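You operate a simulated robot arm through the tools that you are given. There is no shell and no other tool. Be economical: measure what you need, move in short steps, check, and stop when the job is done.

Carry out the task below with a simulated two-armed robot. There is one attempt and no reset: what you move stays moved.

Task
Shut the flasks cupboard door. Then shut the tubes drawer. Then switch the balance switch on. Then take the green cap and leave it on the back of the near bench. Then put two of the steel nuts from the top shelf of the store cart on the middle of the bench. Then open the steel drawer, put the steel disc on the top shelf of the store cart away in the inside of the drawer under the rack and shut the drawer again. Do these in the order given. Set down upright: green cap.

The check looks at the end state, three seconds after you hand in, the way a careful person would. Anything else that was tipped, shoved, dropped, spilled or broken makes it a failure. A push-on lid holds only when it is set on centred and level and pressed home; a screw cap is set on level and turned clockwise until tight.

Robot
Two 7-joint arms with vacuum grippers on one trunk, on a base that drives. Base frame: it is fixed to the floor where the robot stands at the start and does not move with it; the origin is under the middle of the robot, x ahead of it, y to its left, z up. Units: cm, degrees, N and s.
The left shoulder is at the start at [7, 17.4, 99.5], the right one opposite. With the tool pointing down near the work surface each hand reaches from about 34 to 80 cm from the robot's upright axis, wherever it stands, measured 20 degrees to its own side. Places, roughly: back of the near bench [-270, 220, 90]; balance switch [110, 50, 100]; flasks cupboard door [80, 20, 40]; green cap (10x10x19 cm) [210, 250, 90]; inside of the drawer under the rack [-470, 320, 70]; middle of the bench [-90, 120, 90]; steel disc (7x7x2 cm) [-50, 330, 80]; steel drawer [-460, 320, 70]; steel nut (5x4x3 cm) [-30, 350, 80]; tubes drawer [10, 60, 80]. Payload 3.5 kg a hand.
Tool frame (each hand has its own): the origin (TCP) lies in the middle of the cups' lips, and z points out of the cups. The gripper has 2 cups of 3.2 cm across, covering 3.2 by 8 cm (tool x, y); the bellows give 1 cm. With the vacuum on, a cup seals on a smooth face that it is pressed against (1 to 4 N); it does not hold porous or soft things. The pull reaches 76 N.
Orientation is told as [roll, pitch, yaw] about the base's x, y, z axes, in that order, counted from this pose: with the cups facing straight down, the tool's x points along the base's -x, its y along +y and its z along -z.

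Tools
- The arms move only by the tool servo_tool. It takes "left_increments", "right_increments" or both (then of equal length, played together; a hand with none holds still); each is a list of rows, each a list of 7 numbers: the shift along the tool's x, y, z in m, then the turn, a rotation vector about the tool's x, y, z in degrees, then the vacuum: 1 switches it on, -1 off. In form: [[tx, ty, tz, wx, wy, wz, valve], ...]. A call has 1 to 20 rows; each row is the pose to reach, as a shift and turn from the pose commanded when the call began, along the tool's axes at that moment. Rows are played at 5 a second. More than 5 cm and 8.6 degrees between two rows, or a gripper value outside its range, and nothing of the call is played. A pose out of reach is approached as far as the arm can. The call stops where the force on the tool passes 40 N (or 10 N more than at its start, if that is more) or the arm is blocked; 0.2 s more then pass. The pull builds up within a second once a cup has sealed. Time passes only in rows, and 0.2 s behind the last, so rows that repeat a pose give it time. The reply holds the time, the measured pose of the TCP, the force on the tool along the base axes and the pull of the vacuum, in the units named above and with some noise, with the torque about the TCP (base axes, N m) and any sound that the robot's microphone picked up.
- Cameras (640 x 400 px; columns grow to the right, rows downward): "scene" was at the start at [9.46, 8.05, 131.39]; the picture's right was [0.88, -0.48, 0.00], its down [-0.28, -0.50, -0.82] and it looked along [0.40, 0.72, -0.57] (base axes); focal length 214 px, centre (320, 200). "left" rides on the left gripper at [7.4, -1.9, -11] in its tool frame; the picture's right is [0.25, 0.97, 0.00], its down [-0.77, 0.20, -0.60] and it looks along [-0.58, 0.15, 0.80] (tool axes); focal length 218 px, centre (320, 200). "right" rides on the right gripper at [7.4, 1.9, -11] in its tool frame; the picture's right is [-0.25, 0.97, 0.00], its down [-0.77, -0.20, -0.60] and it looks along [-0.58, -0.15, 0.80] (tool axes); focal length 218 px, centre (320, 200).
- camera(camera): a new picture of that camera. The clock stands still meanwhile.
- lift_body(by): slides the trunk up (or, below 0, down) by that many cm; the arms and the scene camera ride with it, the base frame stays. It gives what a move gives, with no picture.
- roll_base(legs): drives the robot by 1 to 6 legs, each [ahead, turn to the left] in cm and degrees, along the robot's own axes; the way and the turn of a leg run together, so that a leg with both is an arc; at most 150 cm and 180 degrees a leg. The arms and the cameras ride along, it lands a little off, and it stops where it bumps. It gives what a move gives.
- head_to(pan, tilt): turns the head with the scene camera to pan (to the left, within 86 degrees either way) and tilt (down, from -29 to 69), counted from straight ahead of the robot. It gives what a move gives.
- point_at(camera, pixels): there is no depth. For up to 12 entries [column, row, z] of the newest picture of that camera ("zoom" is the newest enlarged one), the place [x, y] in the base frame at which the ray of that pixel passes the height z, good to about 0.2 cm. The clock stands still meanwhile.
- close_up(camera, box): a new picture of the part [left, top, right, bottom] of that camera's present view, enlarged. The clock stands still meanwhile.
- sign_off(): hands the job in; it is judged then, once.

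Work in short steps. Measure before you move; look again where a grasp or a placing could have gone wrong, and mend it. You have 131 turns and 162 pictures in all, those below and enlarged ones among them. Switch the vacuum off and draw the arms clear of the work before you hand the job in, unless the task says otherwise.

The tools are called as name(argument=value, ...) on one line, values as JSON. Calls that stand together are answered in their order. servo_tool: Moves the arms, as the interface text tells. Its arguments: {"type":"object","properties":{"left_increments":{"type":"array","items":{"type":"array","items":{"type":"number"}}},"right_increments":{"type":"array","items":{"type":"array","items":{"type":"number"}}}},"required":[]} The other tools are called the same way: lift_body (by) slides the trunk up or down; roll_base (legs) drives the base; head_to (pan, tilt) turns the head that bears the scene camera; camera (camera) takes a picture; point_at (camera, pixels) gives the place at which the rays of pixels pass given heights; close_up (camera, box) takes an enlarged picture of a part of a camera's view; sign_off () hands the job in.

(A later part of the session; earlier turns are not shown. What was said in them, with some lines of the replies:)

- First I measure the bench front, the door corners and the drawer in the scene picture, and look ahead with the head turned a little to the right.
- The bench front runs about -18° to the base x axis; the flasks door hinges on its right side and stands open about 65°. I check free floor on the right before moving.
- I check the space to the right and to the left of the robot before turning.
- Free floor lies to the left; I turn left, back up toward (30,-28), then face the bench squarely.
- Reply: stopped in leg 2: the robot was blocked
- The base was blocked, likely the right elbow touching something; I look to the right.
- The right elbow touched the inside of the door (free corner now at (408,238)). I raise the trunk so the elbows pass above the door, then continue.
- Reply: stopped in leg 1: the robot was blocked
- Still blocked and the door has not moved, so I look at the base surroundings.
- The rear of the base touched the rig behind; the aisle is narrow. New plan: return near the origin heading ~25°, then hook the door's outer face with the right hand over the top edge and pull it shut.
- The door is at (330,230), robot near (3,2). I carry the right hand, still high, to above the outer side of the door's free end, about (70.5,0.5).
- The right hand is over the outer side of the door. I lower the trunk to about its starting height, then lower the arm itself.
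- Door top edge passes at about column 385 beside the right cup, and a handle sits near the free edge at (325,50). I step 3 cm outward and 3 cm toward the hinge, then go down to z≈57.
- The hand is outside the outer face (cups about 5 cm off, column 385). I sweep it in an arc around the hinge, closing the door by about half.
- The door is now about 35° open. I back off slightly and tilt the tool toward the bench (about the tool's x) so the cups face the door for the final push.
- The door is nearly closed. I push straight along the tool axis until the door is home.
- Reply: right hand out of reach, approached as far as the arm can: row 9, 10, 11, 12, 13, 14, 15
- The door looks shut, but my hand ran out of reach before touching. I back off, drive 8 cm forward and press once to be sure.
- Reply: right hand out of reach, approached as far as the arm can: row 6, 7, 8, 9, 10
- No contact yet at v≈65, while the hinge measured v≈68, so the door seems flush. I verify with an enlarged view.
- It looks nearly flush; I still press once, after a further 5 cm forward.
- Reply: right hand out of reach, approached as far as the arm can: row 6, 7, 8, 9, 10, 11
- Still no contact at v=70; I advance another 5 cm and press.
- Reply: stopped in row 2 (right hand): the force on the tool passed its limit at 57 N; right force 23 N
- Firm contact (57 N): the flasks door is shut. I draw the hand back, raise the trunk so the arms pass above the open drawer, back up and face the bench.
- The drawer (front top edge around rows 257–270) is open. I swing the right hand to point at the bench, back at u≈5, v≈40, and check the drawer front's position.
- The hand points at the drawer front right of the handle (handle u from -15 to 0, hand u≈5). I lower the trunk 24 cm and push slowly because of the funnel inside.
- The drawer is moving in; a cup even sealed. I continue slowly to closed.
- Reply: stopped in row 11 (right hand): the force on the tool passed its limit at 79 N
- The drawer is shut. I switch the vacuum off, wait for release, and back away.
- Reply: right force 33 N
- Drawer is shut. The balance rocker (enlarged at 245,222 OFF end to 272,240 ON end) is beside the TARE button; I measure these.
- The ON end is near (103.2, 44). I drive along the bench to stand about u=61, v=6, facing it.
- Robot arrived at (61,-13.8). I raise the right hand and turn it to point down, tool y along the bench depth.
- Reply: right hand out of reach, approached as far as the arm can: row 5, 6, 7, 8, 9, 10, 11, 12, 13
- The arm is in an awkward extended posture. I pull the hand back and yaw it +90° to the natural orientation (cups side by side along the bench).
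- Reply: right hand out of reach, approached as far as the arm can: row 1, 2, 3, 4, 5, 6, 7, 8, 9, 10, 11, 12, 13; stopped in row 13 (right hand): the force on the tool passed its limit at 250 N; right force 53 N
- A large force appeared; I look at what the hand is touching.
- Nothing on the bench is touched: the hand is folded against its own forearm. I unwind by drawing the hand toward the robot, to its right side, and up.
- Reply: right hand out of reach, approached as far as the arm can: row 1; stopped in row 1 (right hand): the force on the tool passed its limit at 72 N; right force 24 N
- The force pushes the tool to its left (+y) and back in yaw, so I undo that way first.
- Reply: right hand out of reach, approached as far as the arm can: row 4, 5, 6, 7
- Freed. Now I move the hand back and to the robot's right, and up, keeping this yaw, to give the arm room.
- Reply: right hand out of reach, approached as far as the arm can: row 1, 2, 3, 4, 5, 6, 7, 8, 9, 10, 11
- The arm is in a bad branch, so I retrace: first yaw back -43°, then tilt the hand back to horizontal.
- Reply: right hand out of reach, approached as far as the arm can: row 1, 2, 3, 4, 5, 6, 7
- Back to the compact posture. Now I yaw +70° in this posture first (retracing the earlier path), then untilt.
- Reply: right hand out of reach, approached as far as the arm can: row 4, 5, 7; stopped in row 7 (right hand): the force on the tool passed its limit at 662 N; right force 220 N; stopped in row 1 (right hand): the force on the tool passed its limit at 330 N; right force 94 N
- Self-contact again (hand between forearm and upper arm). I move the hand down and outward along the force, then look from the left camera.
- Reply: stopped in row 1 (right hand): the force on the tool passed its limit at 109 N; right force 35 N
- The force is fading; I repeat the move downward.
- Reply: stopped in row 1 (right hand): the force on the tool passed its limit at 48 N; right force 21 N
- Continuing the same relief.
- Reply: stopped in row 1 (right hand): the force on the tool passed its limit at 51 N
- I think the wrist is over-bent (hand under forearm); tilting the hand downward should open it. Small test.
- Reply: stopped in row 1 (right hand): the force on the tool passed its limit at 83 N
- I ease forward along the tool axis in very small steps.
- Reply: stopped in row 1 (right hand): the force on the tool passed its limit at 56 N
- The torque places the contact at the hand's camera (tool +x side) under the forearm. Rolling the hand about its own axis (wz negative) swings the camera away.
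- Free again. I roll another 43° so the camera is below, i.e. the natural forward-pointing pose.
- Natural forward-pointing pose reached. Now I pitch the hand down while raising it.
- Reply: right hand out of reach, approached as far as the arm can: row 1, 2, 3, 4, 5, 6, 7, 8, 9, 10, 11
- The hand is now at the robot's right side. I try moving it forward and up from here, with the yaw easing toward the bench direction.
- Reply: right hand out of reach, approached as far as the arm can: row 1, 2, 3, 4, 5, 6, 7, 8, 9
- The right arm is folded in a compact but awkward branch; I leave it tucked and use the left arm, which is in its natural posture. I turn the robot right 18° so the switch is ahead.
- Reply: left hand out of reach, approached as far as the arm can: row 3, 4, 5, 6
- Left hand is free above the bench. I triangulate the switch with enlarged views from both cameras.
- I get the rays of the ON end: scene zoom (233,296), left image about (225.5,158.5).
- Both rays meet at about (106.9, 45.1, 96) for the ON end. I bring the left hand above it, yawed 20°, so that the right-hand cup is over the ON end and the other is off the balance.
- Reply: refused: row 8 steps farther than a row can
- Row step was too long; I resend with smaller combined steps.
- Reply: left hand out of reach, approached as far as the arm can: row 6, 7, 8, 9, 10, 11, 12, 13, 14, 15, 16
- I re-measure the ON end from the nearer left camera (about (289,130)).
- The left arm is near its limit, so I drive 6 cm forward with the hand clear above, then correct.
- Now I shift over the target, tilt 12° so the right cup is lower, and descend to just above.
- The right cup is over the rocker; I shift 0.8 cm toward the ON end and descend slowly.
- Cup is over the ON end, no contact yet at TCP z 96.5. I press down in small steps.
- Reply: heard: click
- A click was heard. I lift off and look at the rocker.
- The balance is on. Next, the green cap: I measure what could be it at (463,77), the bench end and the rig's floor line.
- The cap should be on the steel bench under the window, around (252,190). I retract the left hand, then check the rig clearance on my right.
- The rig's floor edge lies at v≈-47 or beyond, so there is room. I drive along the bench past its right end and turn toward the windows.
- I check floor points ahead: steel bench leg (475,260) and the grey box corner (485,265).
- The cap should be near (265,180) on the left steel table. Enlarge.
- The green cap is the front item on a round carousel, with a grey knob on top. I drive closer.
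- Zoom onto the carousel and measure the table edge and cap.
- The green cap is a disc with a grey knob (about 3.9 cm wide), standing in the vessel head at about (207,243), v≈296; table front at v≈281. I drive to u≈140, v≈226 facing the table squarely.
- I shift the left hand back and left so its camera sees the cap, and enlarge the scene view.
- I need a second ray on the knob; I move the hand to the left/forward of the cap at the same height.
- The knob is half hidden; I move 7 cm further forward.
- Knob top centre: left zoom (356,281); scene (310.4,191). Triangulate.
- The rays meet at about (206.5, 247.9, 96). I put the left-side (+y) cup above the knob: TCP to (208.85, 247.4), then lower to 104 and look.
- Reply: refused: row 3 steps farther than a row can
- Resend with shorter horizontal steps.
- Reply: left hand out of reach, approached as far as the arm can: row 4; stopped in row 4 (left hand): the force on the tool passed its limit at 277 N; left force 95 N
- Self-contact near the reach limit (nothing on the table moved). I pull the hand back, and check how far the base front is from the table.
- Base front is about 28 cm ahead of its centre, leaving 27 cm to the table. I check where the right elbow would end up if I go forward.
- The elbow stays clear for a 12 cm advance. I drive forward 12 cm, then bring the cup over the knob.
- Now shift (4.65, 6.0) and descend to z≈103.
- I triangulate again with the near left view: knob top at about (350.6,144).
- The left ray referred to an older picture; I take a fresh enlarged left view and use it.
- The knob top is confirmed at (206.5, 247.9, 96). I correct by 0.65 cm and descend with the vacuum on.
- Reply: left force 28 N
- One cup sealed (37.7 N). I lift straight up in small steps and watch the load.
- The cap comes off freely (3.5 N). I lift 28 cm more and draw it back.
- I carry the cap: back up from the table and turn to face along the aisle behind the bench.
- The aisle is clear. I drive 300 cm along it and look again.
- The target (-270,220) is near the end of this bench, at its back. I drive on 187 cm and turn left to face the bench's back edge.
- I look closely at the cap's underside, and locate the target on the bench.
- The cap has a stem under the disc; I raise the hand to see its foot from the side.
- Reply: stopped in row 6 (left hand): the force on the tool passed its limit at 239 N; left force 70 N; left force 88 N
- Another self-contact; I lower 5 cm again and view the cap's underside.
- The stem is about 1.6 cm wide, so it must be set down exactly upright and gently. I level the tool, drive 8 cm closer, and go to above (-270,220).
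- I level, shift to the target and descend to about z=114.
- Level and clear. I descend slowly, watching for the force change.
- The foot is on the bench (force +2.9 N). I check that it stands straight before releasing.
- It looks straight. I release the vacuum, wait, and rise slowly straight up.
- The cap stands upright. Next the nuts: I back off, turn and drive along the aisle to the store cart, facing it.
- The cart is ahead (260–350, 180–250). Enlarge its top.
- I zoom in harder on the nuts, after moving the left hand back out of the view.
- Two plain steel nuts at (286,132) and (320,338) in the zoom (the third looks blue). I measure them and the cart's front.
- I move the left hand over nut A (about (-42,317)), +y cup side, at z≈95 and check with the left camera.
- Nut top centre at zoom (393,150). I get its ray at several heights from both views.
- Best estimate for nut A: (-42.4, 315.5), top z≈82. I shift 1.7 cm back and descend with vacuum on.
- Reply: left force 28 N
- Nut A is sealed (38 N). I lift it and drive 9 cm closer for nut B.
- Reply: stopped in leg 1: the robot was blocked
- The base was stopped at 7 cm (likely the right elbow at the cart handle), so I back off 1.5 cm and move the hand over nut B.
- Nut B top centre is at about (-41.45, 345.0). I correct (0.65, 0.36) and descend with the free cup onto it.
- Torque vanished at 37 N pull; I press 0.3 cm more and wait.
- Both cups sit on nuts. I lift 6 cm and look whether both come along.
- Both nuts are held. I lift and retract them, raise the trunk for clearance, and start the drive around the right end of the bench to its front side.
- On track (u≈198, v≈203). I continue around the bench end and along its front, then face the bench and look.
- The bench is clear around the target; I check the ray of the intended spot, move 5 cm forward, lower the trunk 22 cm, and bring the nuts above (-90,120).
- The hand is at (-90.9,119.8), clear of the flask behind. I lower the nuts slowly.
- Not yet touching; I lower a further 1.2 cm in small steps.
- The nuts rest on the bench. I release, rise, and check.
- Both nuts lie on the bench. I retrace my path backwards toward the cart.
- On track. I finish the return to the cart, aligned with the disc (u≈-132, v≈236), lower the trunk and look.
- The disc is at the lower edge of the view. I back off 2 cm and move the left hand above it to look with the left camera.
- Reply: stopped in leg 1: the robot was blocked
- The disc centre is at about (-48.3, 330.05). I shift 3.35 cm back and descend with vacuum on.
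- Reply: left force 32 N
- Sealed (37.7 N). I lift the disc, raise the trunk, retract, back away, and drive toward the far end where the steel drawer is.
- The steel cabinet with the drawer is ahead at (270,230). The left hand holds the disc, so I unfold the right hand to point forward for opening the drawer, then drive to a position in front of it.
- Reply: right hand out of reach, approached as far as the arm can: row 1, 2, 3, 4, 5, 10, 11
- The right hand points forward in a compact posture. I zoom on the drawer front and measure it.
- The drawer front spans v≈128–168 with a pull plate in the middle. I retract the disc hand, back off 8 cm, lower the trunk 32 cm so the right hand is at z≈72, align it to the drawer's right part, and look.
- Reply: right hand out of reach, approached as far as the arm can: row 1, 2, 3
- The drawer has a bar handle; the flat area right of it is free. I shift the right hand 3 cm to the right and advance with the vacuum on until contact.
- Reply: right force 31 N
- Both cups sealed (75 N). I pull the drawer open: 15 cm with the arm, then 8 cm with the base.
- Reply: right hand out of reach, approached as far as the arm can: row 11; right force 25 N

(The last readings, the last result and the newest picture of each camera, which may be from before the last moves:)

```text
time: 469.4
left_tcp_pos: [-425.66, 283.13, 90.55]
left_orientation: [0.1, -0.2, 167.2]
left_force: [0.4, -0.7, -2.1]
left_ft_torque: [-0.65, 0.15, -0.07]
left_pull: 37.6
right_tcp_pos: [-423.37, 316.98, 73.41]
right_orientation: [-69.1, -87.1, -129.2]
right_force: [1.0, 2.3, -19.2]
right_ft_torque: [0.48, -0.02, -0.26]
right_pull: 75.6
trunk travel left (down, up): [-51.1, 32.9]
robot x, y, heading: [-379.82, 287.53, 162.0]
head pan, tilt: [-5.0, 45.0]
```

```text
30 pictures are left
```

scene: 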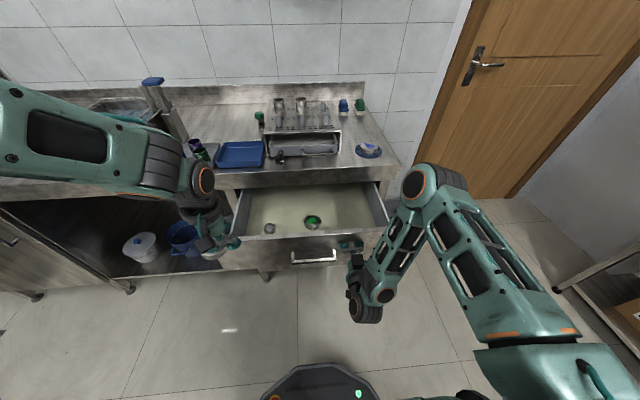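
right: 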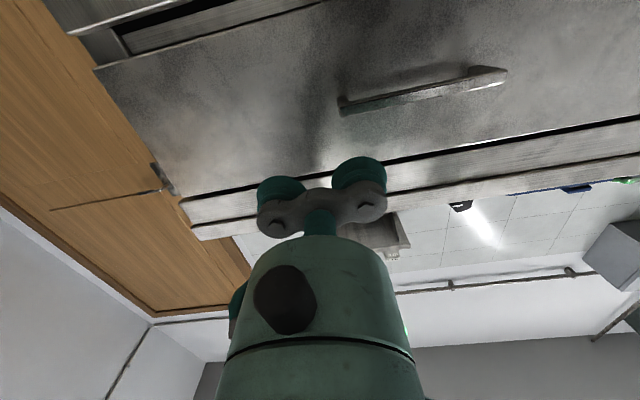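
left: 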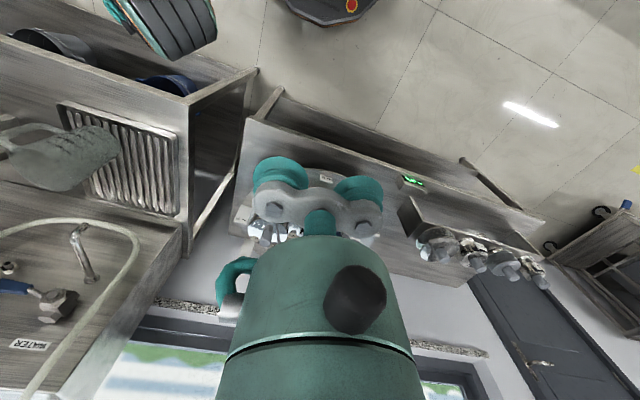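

The drawer is open and holds two small items at (268,228) and (313,220). I measure free space inside.

point_at(camera="scene", pixels=[[290, 208, 68], [268, 228, 68], [313, 222, 68], [245, 236, 78], [385, 222, 78], [280, 200, 68], [345, 210, 68], [255, 200, 68], [310, 240, 78], [313, 213, 73], [310, 185, 85]])

close_up(camera="scene", box=[215, 160, 400, 275])

```text
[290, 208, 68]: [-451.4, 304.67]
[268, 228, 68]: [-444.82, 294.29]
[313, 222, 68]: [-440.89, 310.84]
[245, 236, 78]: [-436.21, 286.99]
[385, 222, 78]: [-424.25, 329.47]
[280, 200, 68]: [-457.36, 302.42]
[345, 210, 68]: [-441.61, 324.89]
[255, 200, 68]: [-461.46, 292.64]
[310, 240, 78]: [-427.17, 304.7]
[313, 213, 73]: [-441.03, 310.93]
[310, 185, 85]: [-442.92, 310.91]
```

```text
3.46 times, centred on (308, 218) of scene
```

zoom: 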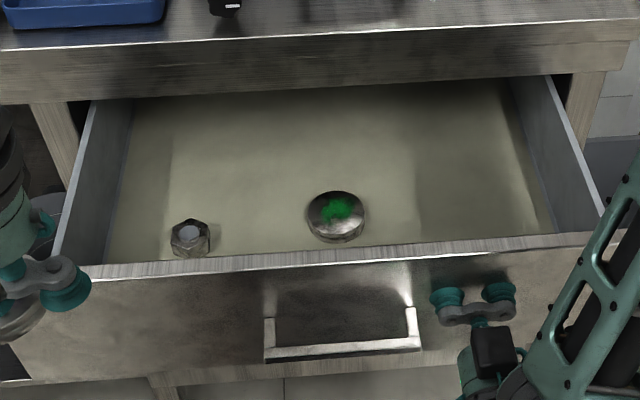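

Free gap between the nut (v≈139) and the green disc (v≈156): I aim the disc centre at (-437.7,300.2). I move the left hand over it and lower to z≈82.

servo_tool(left_increments=[[-0.026, -0.027, 0, 0, 0, 0, 1], [-0.052, -0.055, 0, 0, 0, 0, 1], [-0.078, -0.082, 0, 0, 0, 0, 1], [-0.104, -0.11, 0, 0, 0, 0, 1], [-0.13, -0.137, 0, 0, 0, 0, 1], [-0.155, -0.164, 0, 0, 0, 0, 1], [-0.155, -0.164, 0.04, 0, 0, 0, 1], [-0.155, -0.164, 0.085, 0, 0, 0, 1], [-0.155, -0.164, 0.085, 0, 0, 0, 1]])

close_up(camera="scene", box=[215, 140, 400, 275])

close_up(camera="left", box=[200, 20, 440, 200])

```text
time: 471.4
left_tcp_pos: [-437.08, 302.57, 81.92]
left_orientation: [0.0, -0.1, 167.0]
left_force: [0.8, -0.5, -2.6]
left_ft_torque: [-0.63, 0.14, -0.05]
left_pull: 37.2
right_tcp_pos: [-423.28, 316.76, 73.5]
right_orientation: [-69.3, -87.2, -129.0]
right_force: [1.3, 2.7, -3.0]
right_ft_torque: [-0.07, 0.11, 0.05]
right_pull: 75.7
trunk travel left (down, up): [-51.1, 32.9]
robot x, y, heading: [-380.07, 287.96, 162.1]
head pan, tilt: [-5.0, 45.0]
```

```text
2.96 times, centred on (308, 208) of scene
```

zoom: 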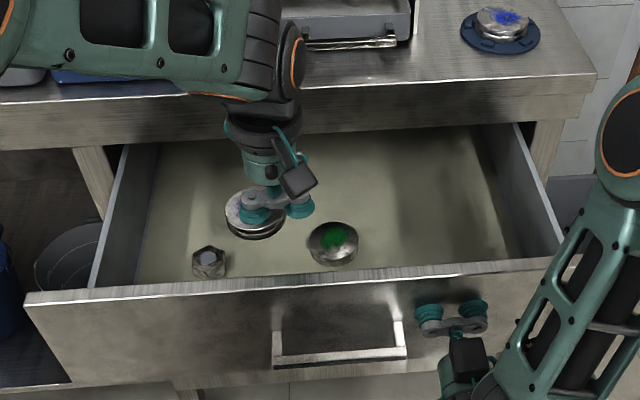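

```text
2.22 times, centred on (320, 110) of left
```

zoom: 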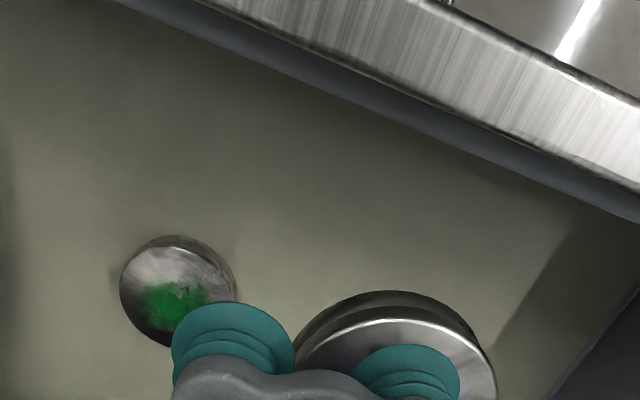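

Well placed between the items. I lower slowly toward the floor of the drawer.

servo_tool(left_increments=[[0, 0, 0.02, 0, 0, 0, 1], [0, 0, 0.04, 0, 0, 0, 1], [0, 0, 0.06, 0, 0, 0, 1], [0, 0, 0.075, 0, 0, 0, 1], [0, 0, 0.085, 0, 0, 0, 1], [0, 0, 0.092, 0, 0, 0, 1], [0, 0, 0.097, 0, 0, 0, 1], [0, 0, 0.102, 0, 0, 0, 1], [0, 0, 0.102, 0, 0, 0, 1]])

close_up(camera="scene", box=[215, 140, 400, 275])

```text
time: 473.4
left_tcp_pos: [-437.05, 302.52, 71.75]
left_orientation: [0.1, -0.1, 167.1]
left_force: [0.2, -0.1, -1.8]
left_ft_torque: [-0.6, 0.11, 0.0]
left_pull: 37.5
right_tcp_pos: [-423.42, 316.91, 73.48]
right_orientation: [-69.4, -87.3, -129.0]
right_force: [0.7, 3.4, -4.9]
right_ft_torque: [0.06, 0.06, 0.07]
right_pull: 75.4
trunk travel left (down, up): [-51.1, 32.9]
robot x, y, heading: [-379.77, 287.94, 162.1]
head pan, tilt: [-5.0, 45.0]
```

```text
2.96 times, centred on (308, 208) of scene
```

zoom: 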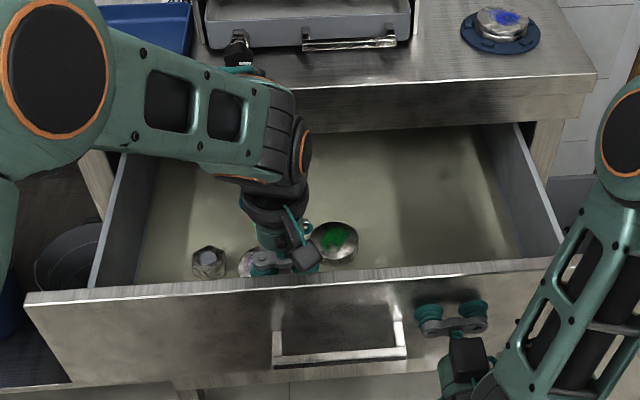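

Not touching yet. I continue down in 0.4 cm steps.

servo_tool(left_increments=[[0, 0, 0.004, 0, 0, 0, 1], [0, 0, 0.008, 0, 0, 0, 1], [0, 0, 0.012, 0, 0, 0, 1], [0, 0, 0.016, 0, 0, 0, 1], [0, 0, 0.02, 0, 0, 0, 1], [0, 0, 0.02, 0, 0, 0, 1]])

```text
time: 474.8
left_tcp_pos: [-437.14, 302.58, 69.83]
left_orientation: [0.1, -0.1, 167.1]
left_force: [-0.3, -0.4, -2.5]
left_ft_torque: [-0.61, 0.16, -0.07]
left_pull: 37.2
right_tcp_pos: [-423.45, 316.91, 73.51]
right_orientation: [-69.3, -87.2, -129.0]
right_force: [0.2, 3.4, -4.2]
right_ft_torque: [0.01, 0.11, 0.06]
right_pull: 75.9
trunk travel left (down, up): [-51.1, 32.9]
robot x, y, heading: [-379.86, 287.71, 162.1]
head pan, tilt: [-5.0, 45.0]
```

The drawer is deeper than expected and the hand's camera nears the drawer front; I open the drawer 5 cm more with the base and move the left hand forward accordingly.

roll_base(legs=[[-5, 0]])

servo_tool(left_increments=[[-0.02, 0.005, 0, 0, 0, 0, 1], [-0.045, 0.01, 0, 0, 0, 0, 1], [-0.045, 0.01, 0.01, 0, 0, 0, 1], [-0.045, 0.01, 0.02, 0, 0, 0, 1], [-0.045, 0.01, 0.026, 0, 0, 0, 1], [-0.045, 0.01, 0.031, 0, 0, 0, 1], [-0.045, 0.01, 0.036, 0, 0, 0, 1], [-0.045, 0.01, 0.036, 0, 0, 0, 1]])

close_up(camera="left", box=[180, 20, 460, 220])

close_up(camera="scene", box=[215, 150, 400, 285])

```text
time: 475.7
left_tcp_pos: [-432.26, 300.87, 69.99]
left_orientation: [0.1, -0.3, 167.1]
left_force: [0.3, -0.4, -2.8]
left_ft_torque: [-0.67, 0.12, -0.05]
left_pull: 38.0
right_tcp_pos: [-418.56, 315.32, 73.43]
right_orientation: [-68.6, -87.2, -129.6]
right_force: [1.8, 3.5, -8.8]
right_ft_torque: [0.12, 0.11, -0.35]
right_pull: 75.3
trunk travel left (down, up): [-51.1, 32.9]
robot x, y, heading: [-375.21, 286.14, 162.3]
head pan, tilt: [-5.0, 45.0]
```

```text
time: 477.3
left_tcp_pos: [-436.99, 301.02, 66.72]
left_orientation: [0.0, -0.4, 167.1]
left_force: [3.2, -1.1, 10.4]
left_ft_torque: [-0.71, 0.15, -0.06]
left_pull: 37.5
right_tcp_pos: [-418.62, 315.3, 73.44]
right_orientation: [-68.0, -87.1, -130.2]
right_force: [-3.1, 4.3, 2.8]
right_ft_torque: [-0.11, 0.2, 0.09]
right_pull: 75.7
trunk travel left (down, up): [-51.1, 32.9]
robot x, y, heading: [-374.95, 286.2, 162.2]
head pan, tilt: [-5.0, 45.0]
stopped in row 8 (left hand): the force on the tool passed its limit at 47 N (the readings are from after the stop); the commanded pose is now the measured one
```

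```text
2.00 times, centred on (320, 120) of left
```

zoom: 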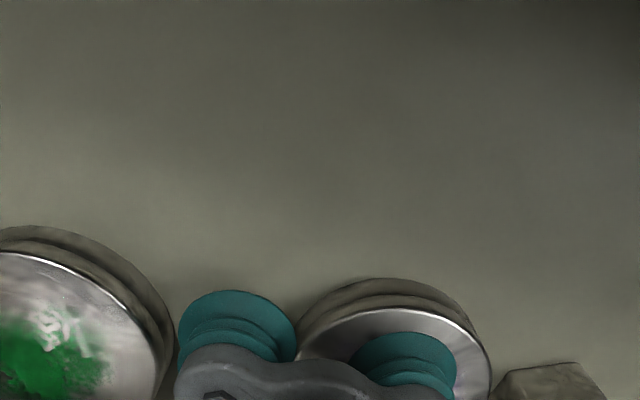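

```text
2.96 times, centred on (308, 218) of scene
```

zoom: 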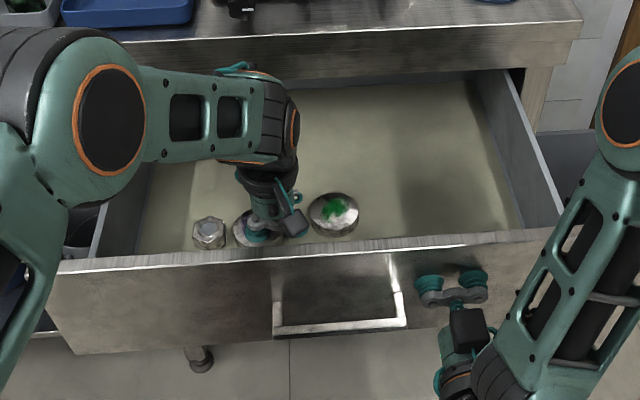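

The disc rests on the drawer floor between the items. I release it and raise the left hand clear.

servo_tool(left_increments=[[0, 0, -0.002, 0, 0, 0, -1], [0, 0, -0.002, 0, 0, 0, -1], [0, 0, -0.002, 0, 0, 0, -1], [0, 0, -0.002, 0, 0, 0, -1], [0, 0, -0.002, 0, 0, 0, -1], [0, 0, -0.006, 0, 0, 0, -1], [0, 0, -0.015, 0, 0, 0, -1], [0, 0, -0.04, 0, 0, 0, -1], [0, 0, -0.08, 0, 0, 0, -1], [0, 0, -0.12, 0, 0, 0, -1], [0, 0, -0.16, 0, 0, 0, -1], [0, 0, -0.2, 0, 0, 0, -1], [0, 0, -0.24, 0, 0, 0, -1], [0, 0, -0.28, 0, 0, 0, -1], [0.04, 0.02, -0.28, 0, 0, 0, -1], [0.08, 0.04, -0.28, 0, 0, 0, -1], [0.12, 0.06, -0.28, 0, 0, 0, -1]])

camera(camera="scene")

```text
time: 480.9
left_tcp_pos: [-426.31, 292.3, 94.61]
left_orientation: [0.0, -0.4, 167.1]
left_force: [1.1, -0.3, 0.1]
left_ft_torque: [-0.03, 0.01, 0.0]
left_pull: 0.0
right_tcp_pos: [-418.4, 315.2, 73.46]
right_orientation: [-67.4, -87.1, -130.9]
right_force: [4.5, 9.2, 19.8]
right_ft_torque: [-0.1, -0.16, -0.04]
right_pull: 75.9
trunk travel left (down, up): [-51.1, 32.9]
robot x, y, heading: [-374.92, 286.42, 162.1]
head pan, tilt: [-5.0, 45.0]
```

```text
23 pictures are left
```

scene: 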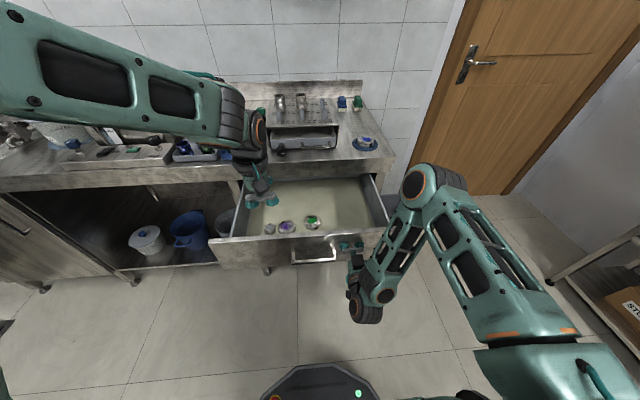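

The disc lies in the drawer at (287,226). I close the drawer: 12 cm with the base, then the rest with the right arm until it stops.

roll_base(legs=[[12, 0]])

servo_tool(right_increments=[[0, 0, 0.01, 0, 0, 0, 1], [0, 0, 0.02, 0, 0, 0, 1], [0, 0, 0.032, 0, 0, 0, 1], [0, 0, 0.045, 0, 0, 0, 1], [0, 0, 0.06, 0, 0, 0, 1], [0, 0, 0.075, 0, 0, 0, 1], [0, 0, 0.09, 0, 0, 0, 1], [0, 0, 0.102, 0, 0, 0, 1], [0, 0, 0.112, 0, 0, 0, 1], [0, 0, 0.122, 0, 0, 0, 1], [0, 0, 0.132, 0, 0, 0, 1], [0, 0, 0.142, 0, 0, 0, 1], [0, 0, 0.15, 0, 0, 0, 1], [0, 0, 0.158, 0, 0, 0, 1], [0, 0, 0.166, 0, 0, 0, 1], [0, 0, 0.174, 0, 0, 0, 1]])

close_up(camera="scene", box=[200, 180, 420, 320])

```text
time: 482.2
left_tcp_pos: [-437.91, 296.05, 94.48]
left_orientation: [0.0, -0.2, 167.2]
left_force: [-0.1, 1.1, 1.3]
left_ft_torque: [-0.02, -0.02, 0.0]
left_pull: 0.2
right_tcp_pos: [-429.99, 318.93, 73.34]
right_orientation: [-65.2, -87.1, -133.1]
right_force: [4.7, 12.5, 13.2]
right_ft_torque: [-0.54, 0.1, 0.46]
right_pull: 75.6
trunk travel left (down, up): [-51.1, 32.9]
robot x, y, heading: [-386.66, 289.88, 162.1]
head pan, tilt: [-5.0, 45.0]
```

```text
time: 485.2
left_tcp_pos: [-437.44, 295.95, 94.75]
left_orientation: [-0.1, -0.5, 167.0]
left_force: [-0.8, -0.7, 0.2]
left_ft_torque: [0.0, 0.03, -0.03]
left_pull: 0.0
right_tcp_pos: [-444.2, 323.54, 73.35]
right_orientation: [-69.1, -87.1, -129.1]
right_force: [26.9, -4.3, 22.0]
right_ft_torque: [0.22, -0.42, 0.27]
right_pull: 75.1
trunk travel left (down, up): [-51.1, 32.9]
robot x, y, heading: [-386.36, 289.99, 161.8]
head pan, tilt: [-5.0, 45.0]
stopped in row 15 (right hand): the force on the tool passed its limit at 51 N (the readings are from after the stop); the commanded pose is now the measured one
```

```text
2.86 times, centred on (310, 250) of scene
```

zoom: 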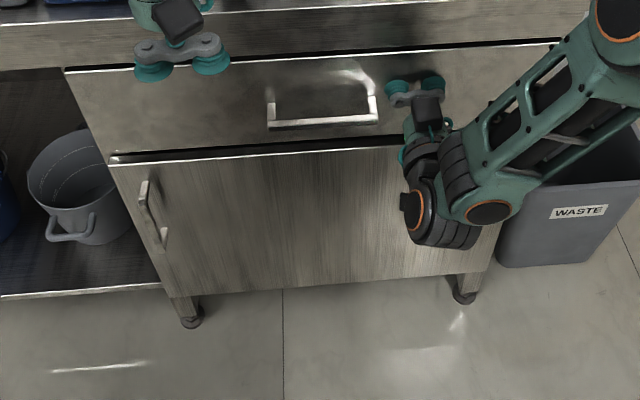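

The drawer is back at its closed position (hand at the original contact point, 51 N stop). I switch the vacuum off, withdraw, back away, and check.

servo_tool(right_increments=[[0, 0, 0, 0, 0, 0, -1], [0, 0, 0, 0, 0, 0, -1], [0, 0, 0, 0, 0, 0, -1], [0, 0, 0, 0, 0, 0, -1], [0, 0, 0, 0, 0, 0, -1], [0, 0, 0, 0, 0, 0, -1], [0, 0, -0.01, 0, 0, 0, -1], [0, 0, -0.03, 0, 0, 0, -1], [0, 0, -0.06, 0, 0, 0, -1], [0, 0, -0.09, 0, 0, 0, -1], [0, 0, -0.12, 0, 0, 0, -1]])

roll_base(legs=[[-18, 0]])

camera(camera="scene")

```text
time: 487.6
left_tcp_pos: [-437.94, 296.11, 94.48]
left_orientation: [0.1, -0.2, 167.1]
left_force: [1.0, 0.2, 0.2]
left_ft_torque: [-0.02, 0.01, -0.04]
left_pull: 0.1
right_tcp_pos: [-433.28, 319.94, 73.22]
right_orientation: [-60.3, -86.8, -137.9]
right_force: [-0.8, -0.1, 0.2]
right_ft_torque: [0.03, -0.01, 0.02]
right_pull: 0.0
trunk travel left (down, up): [-51.1, 32.9]
robot x, y, heading: [-386.07, 290.16, 161.9]
head pan, tilt: [-5.0, 45.0]
```

```text
time: 489.1
left_tcp_pos: [-420.68, 290.42, 94.43]
left_orientation: [0.0, -0.2, 167.1]
left_force: [-0.2, 0.2, 0.9]
left_ft_torque: [0.0, 0.0, 0.0]
left_pull: 0.1
right_tcp_pos: [-416.17, 314.54, 73.2]
right_orientation: [-61.2, -86.9, -136.9]
right_force: [-0.4, 0.2, 0.5]
right_ft_torque: [-0.01, 0.01, 0.01]
right_pull: 0.1
trunk travel left (down, up): [-51.1, 32.9]
robot x, y, heading: [-369.16, 284.65, 161.9]
head pan, tilt: [-5.0, 45.0]
```

```text
21 pictures are left
```

scene: 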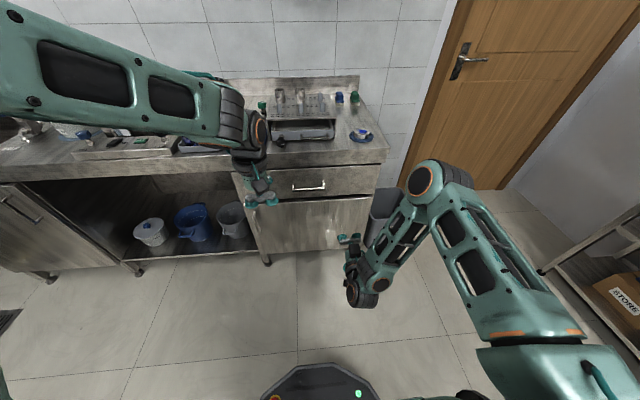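

The drawer is shut, both vacuums are off and the arms are clear, so I hand the job in.

sign_off()

```text
The job is handed in.
```

I carried out all six parts in the order given and handed the job in; the result of the check is not known to me.

- **Flasks cupboard door:** it is shut. I pressed it until it stopped firmly.
- **Tubes drawer:** it is shut. I pushed slowly because a funnel stood inside, but did not look inside afterwards.
- **Balance switch:** it is on. I heard the click and saw the light and display come on.
- **Green cap:** it stands upright at about (-270, 220) on the back of the near bench. Its foot is only about 1.6 cm wide. It was still standing in the picture just after release; I did not look at it again.
- **Steel nuts:** the two plain ones lie at about (-91, 120) on the bench. I left the blue one on the cart.
- **Steel disc:** it lies in the drawer under the rack, between a nut and a green-marked disc already there. The drawer is shut.

The robot bumped into things a few times:

- **Flasks door and rig:** early on, reversing was blocked twice there. The door corner had not moved; I did not check the rig.
- **Store cart:** driving forward was stopped once there, and backing off once, probably because the right elbow caught the handle. I saw no sign that the cart moved, but did not measure it.
- **The robot's own arms:** the hands also pressed hard against them several times.
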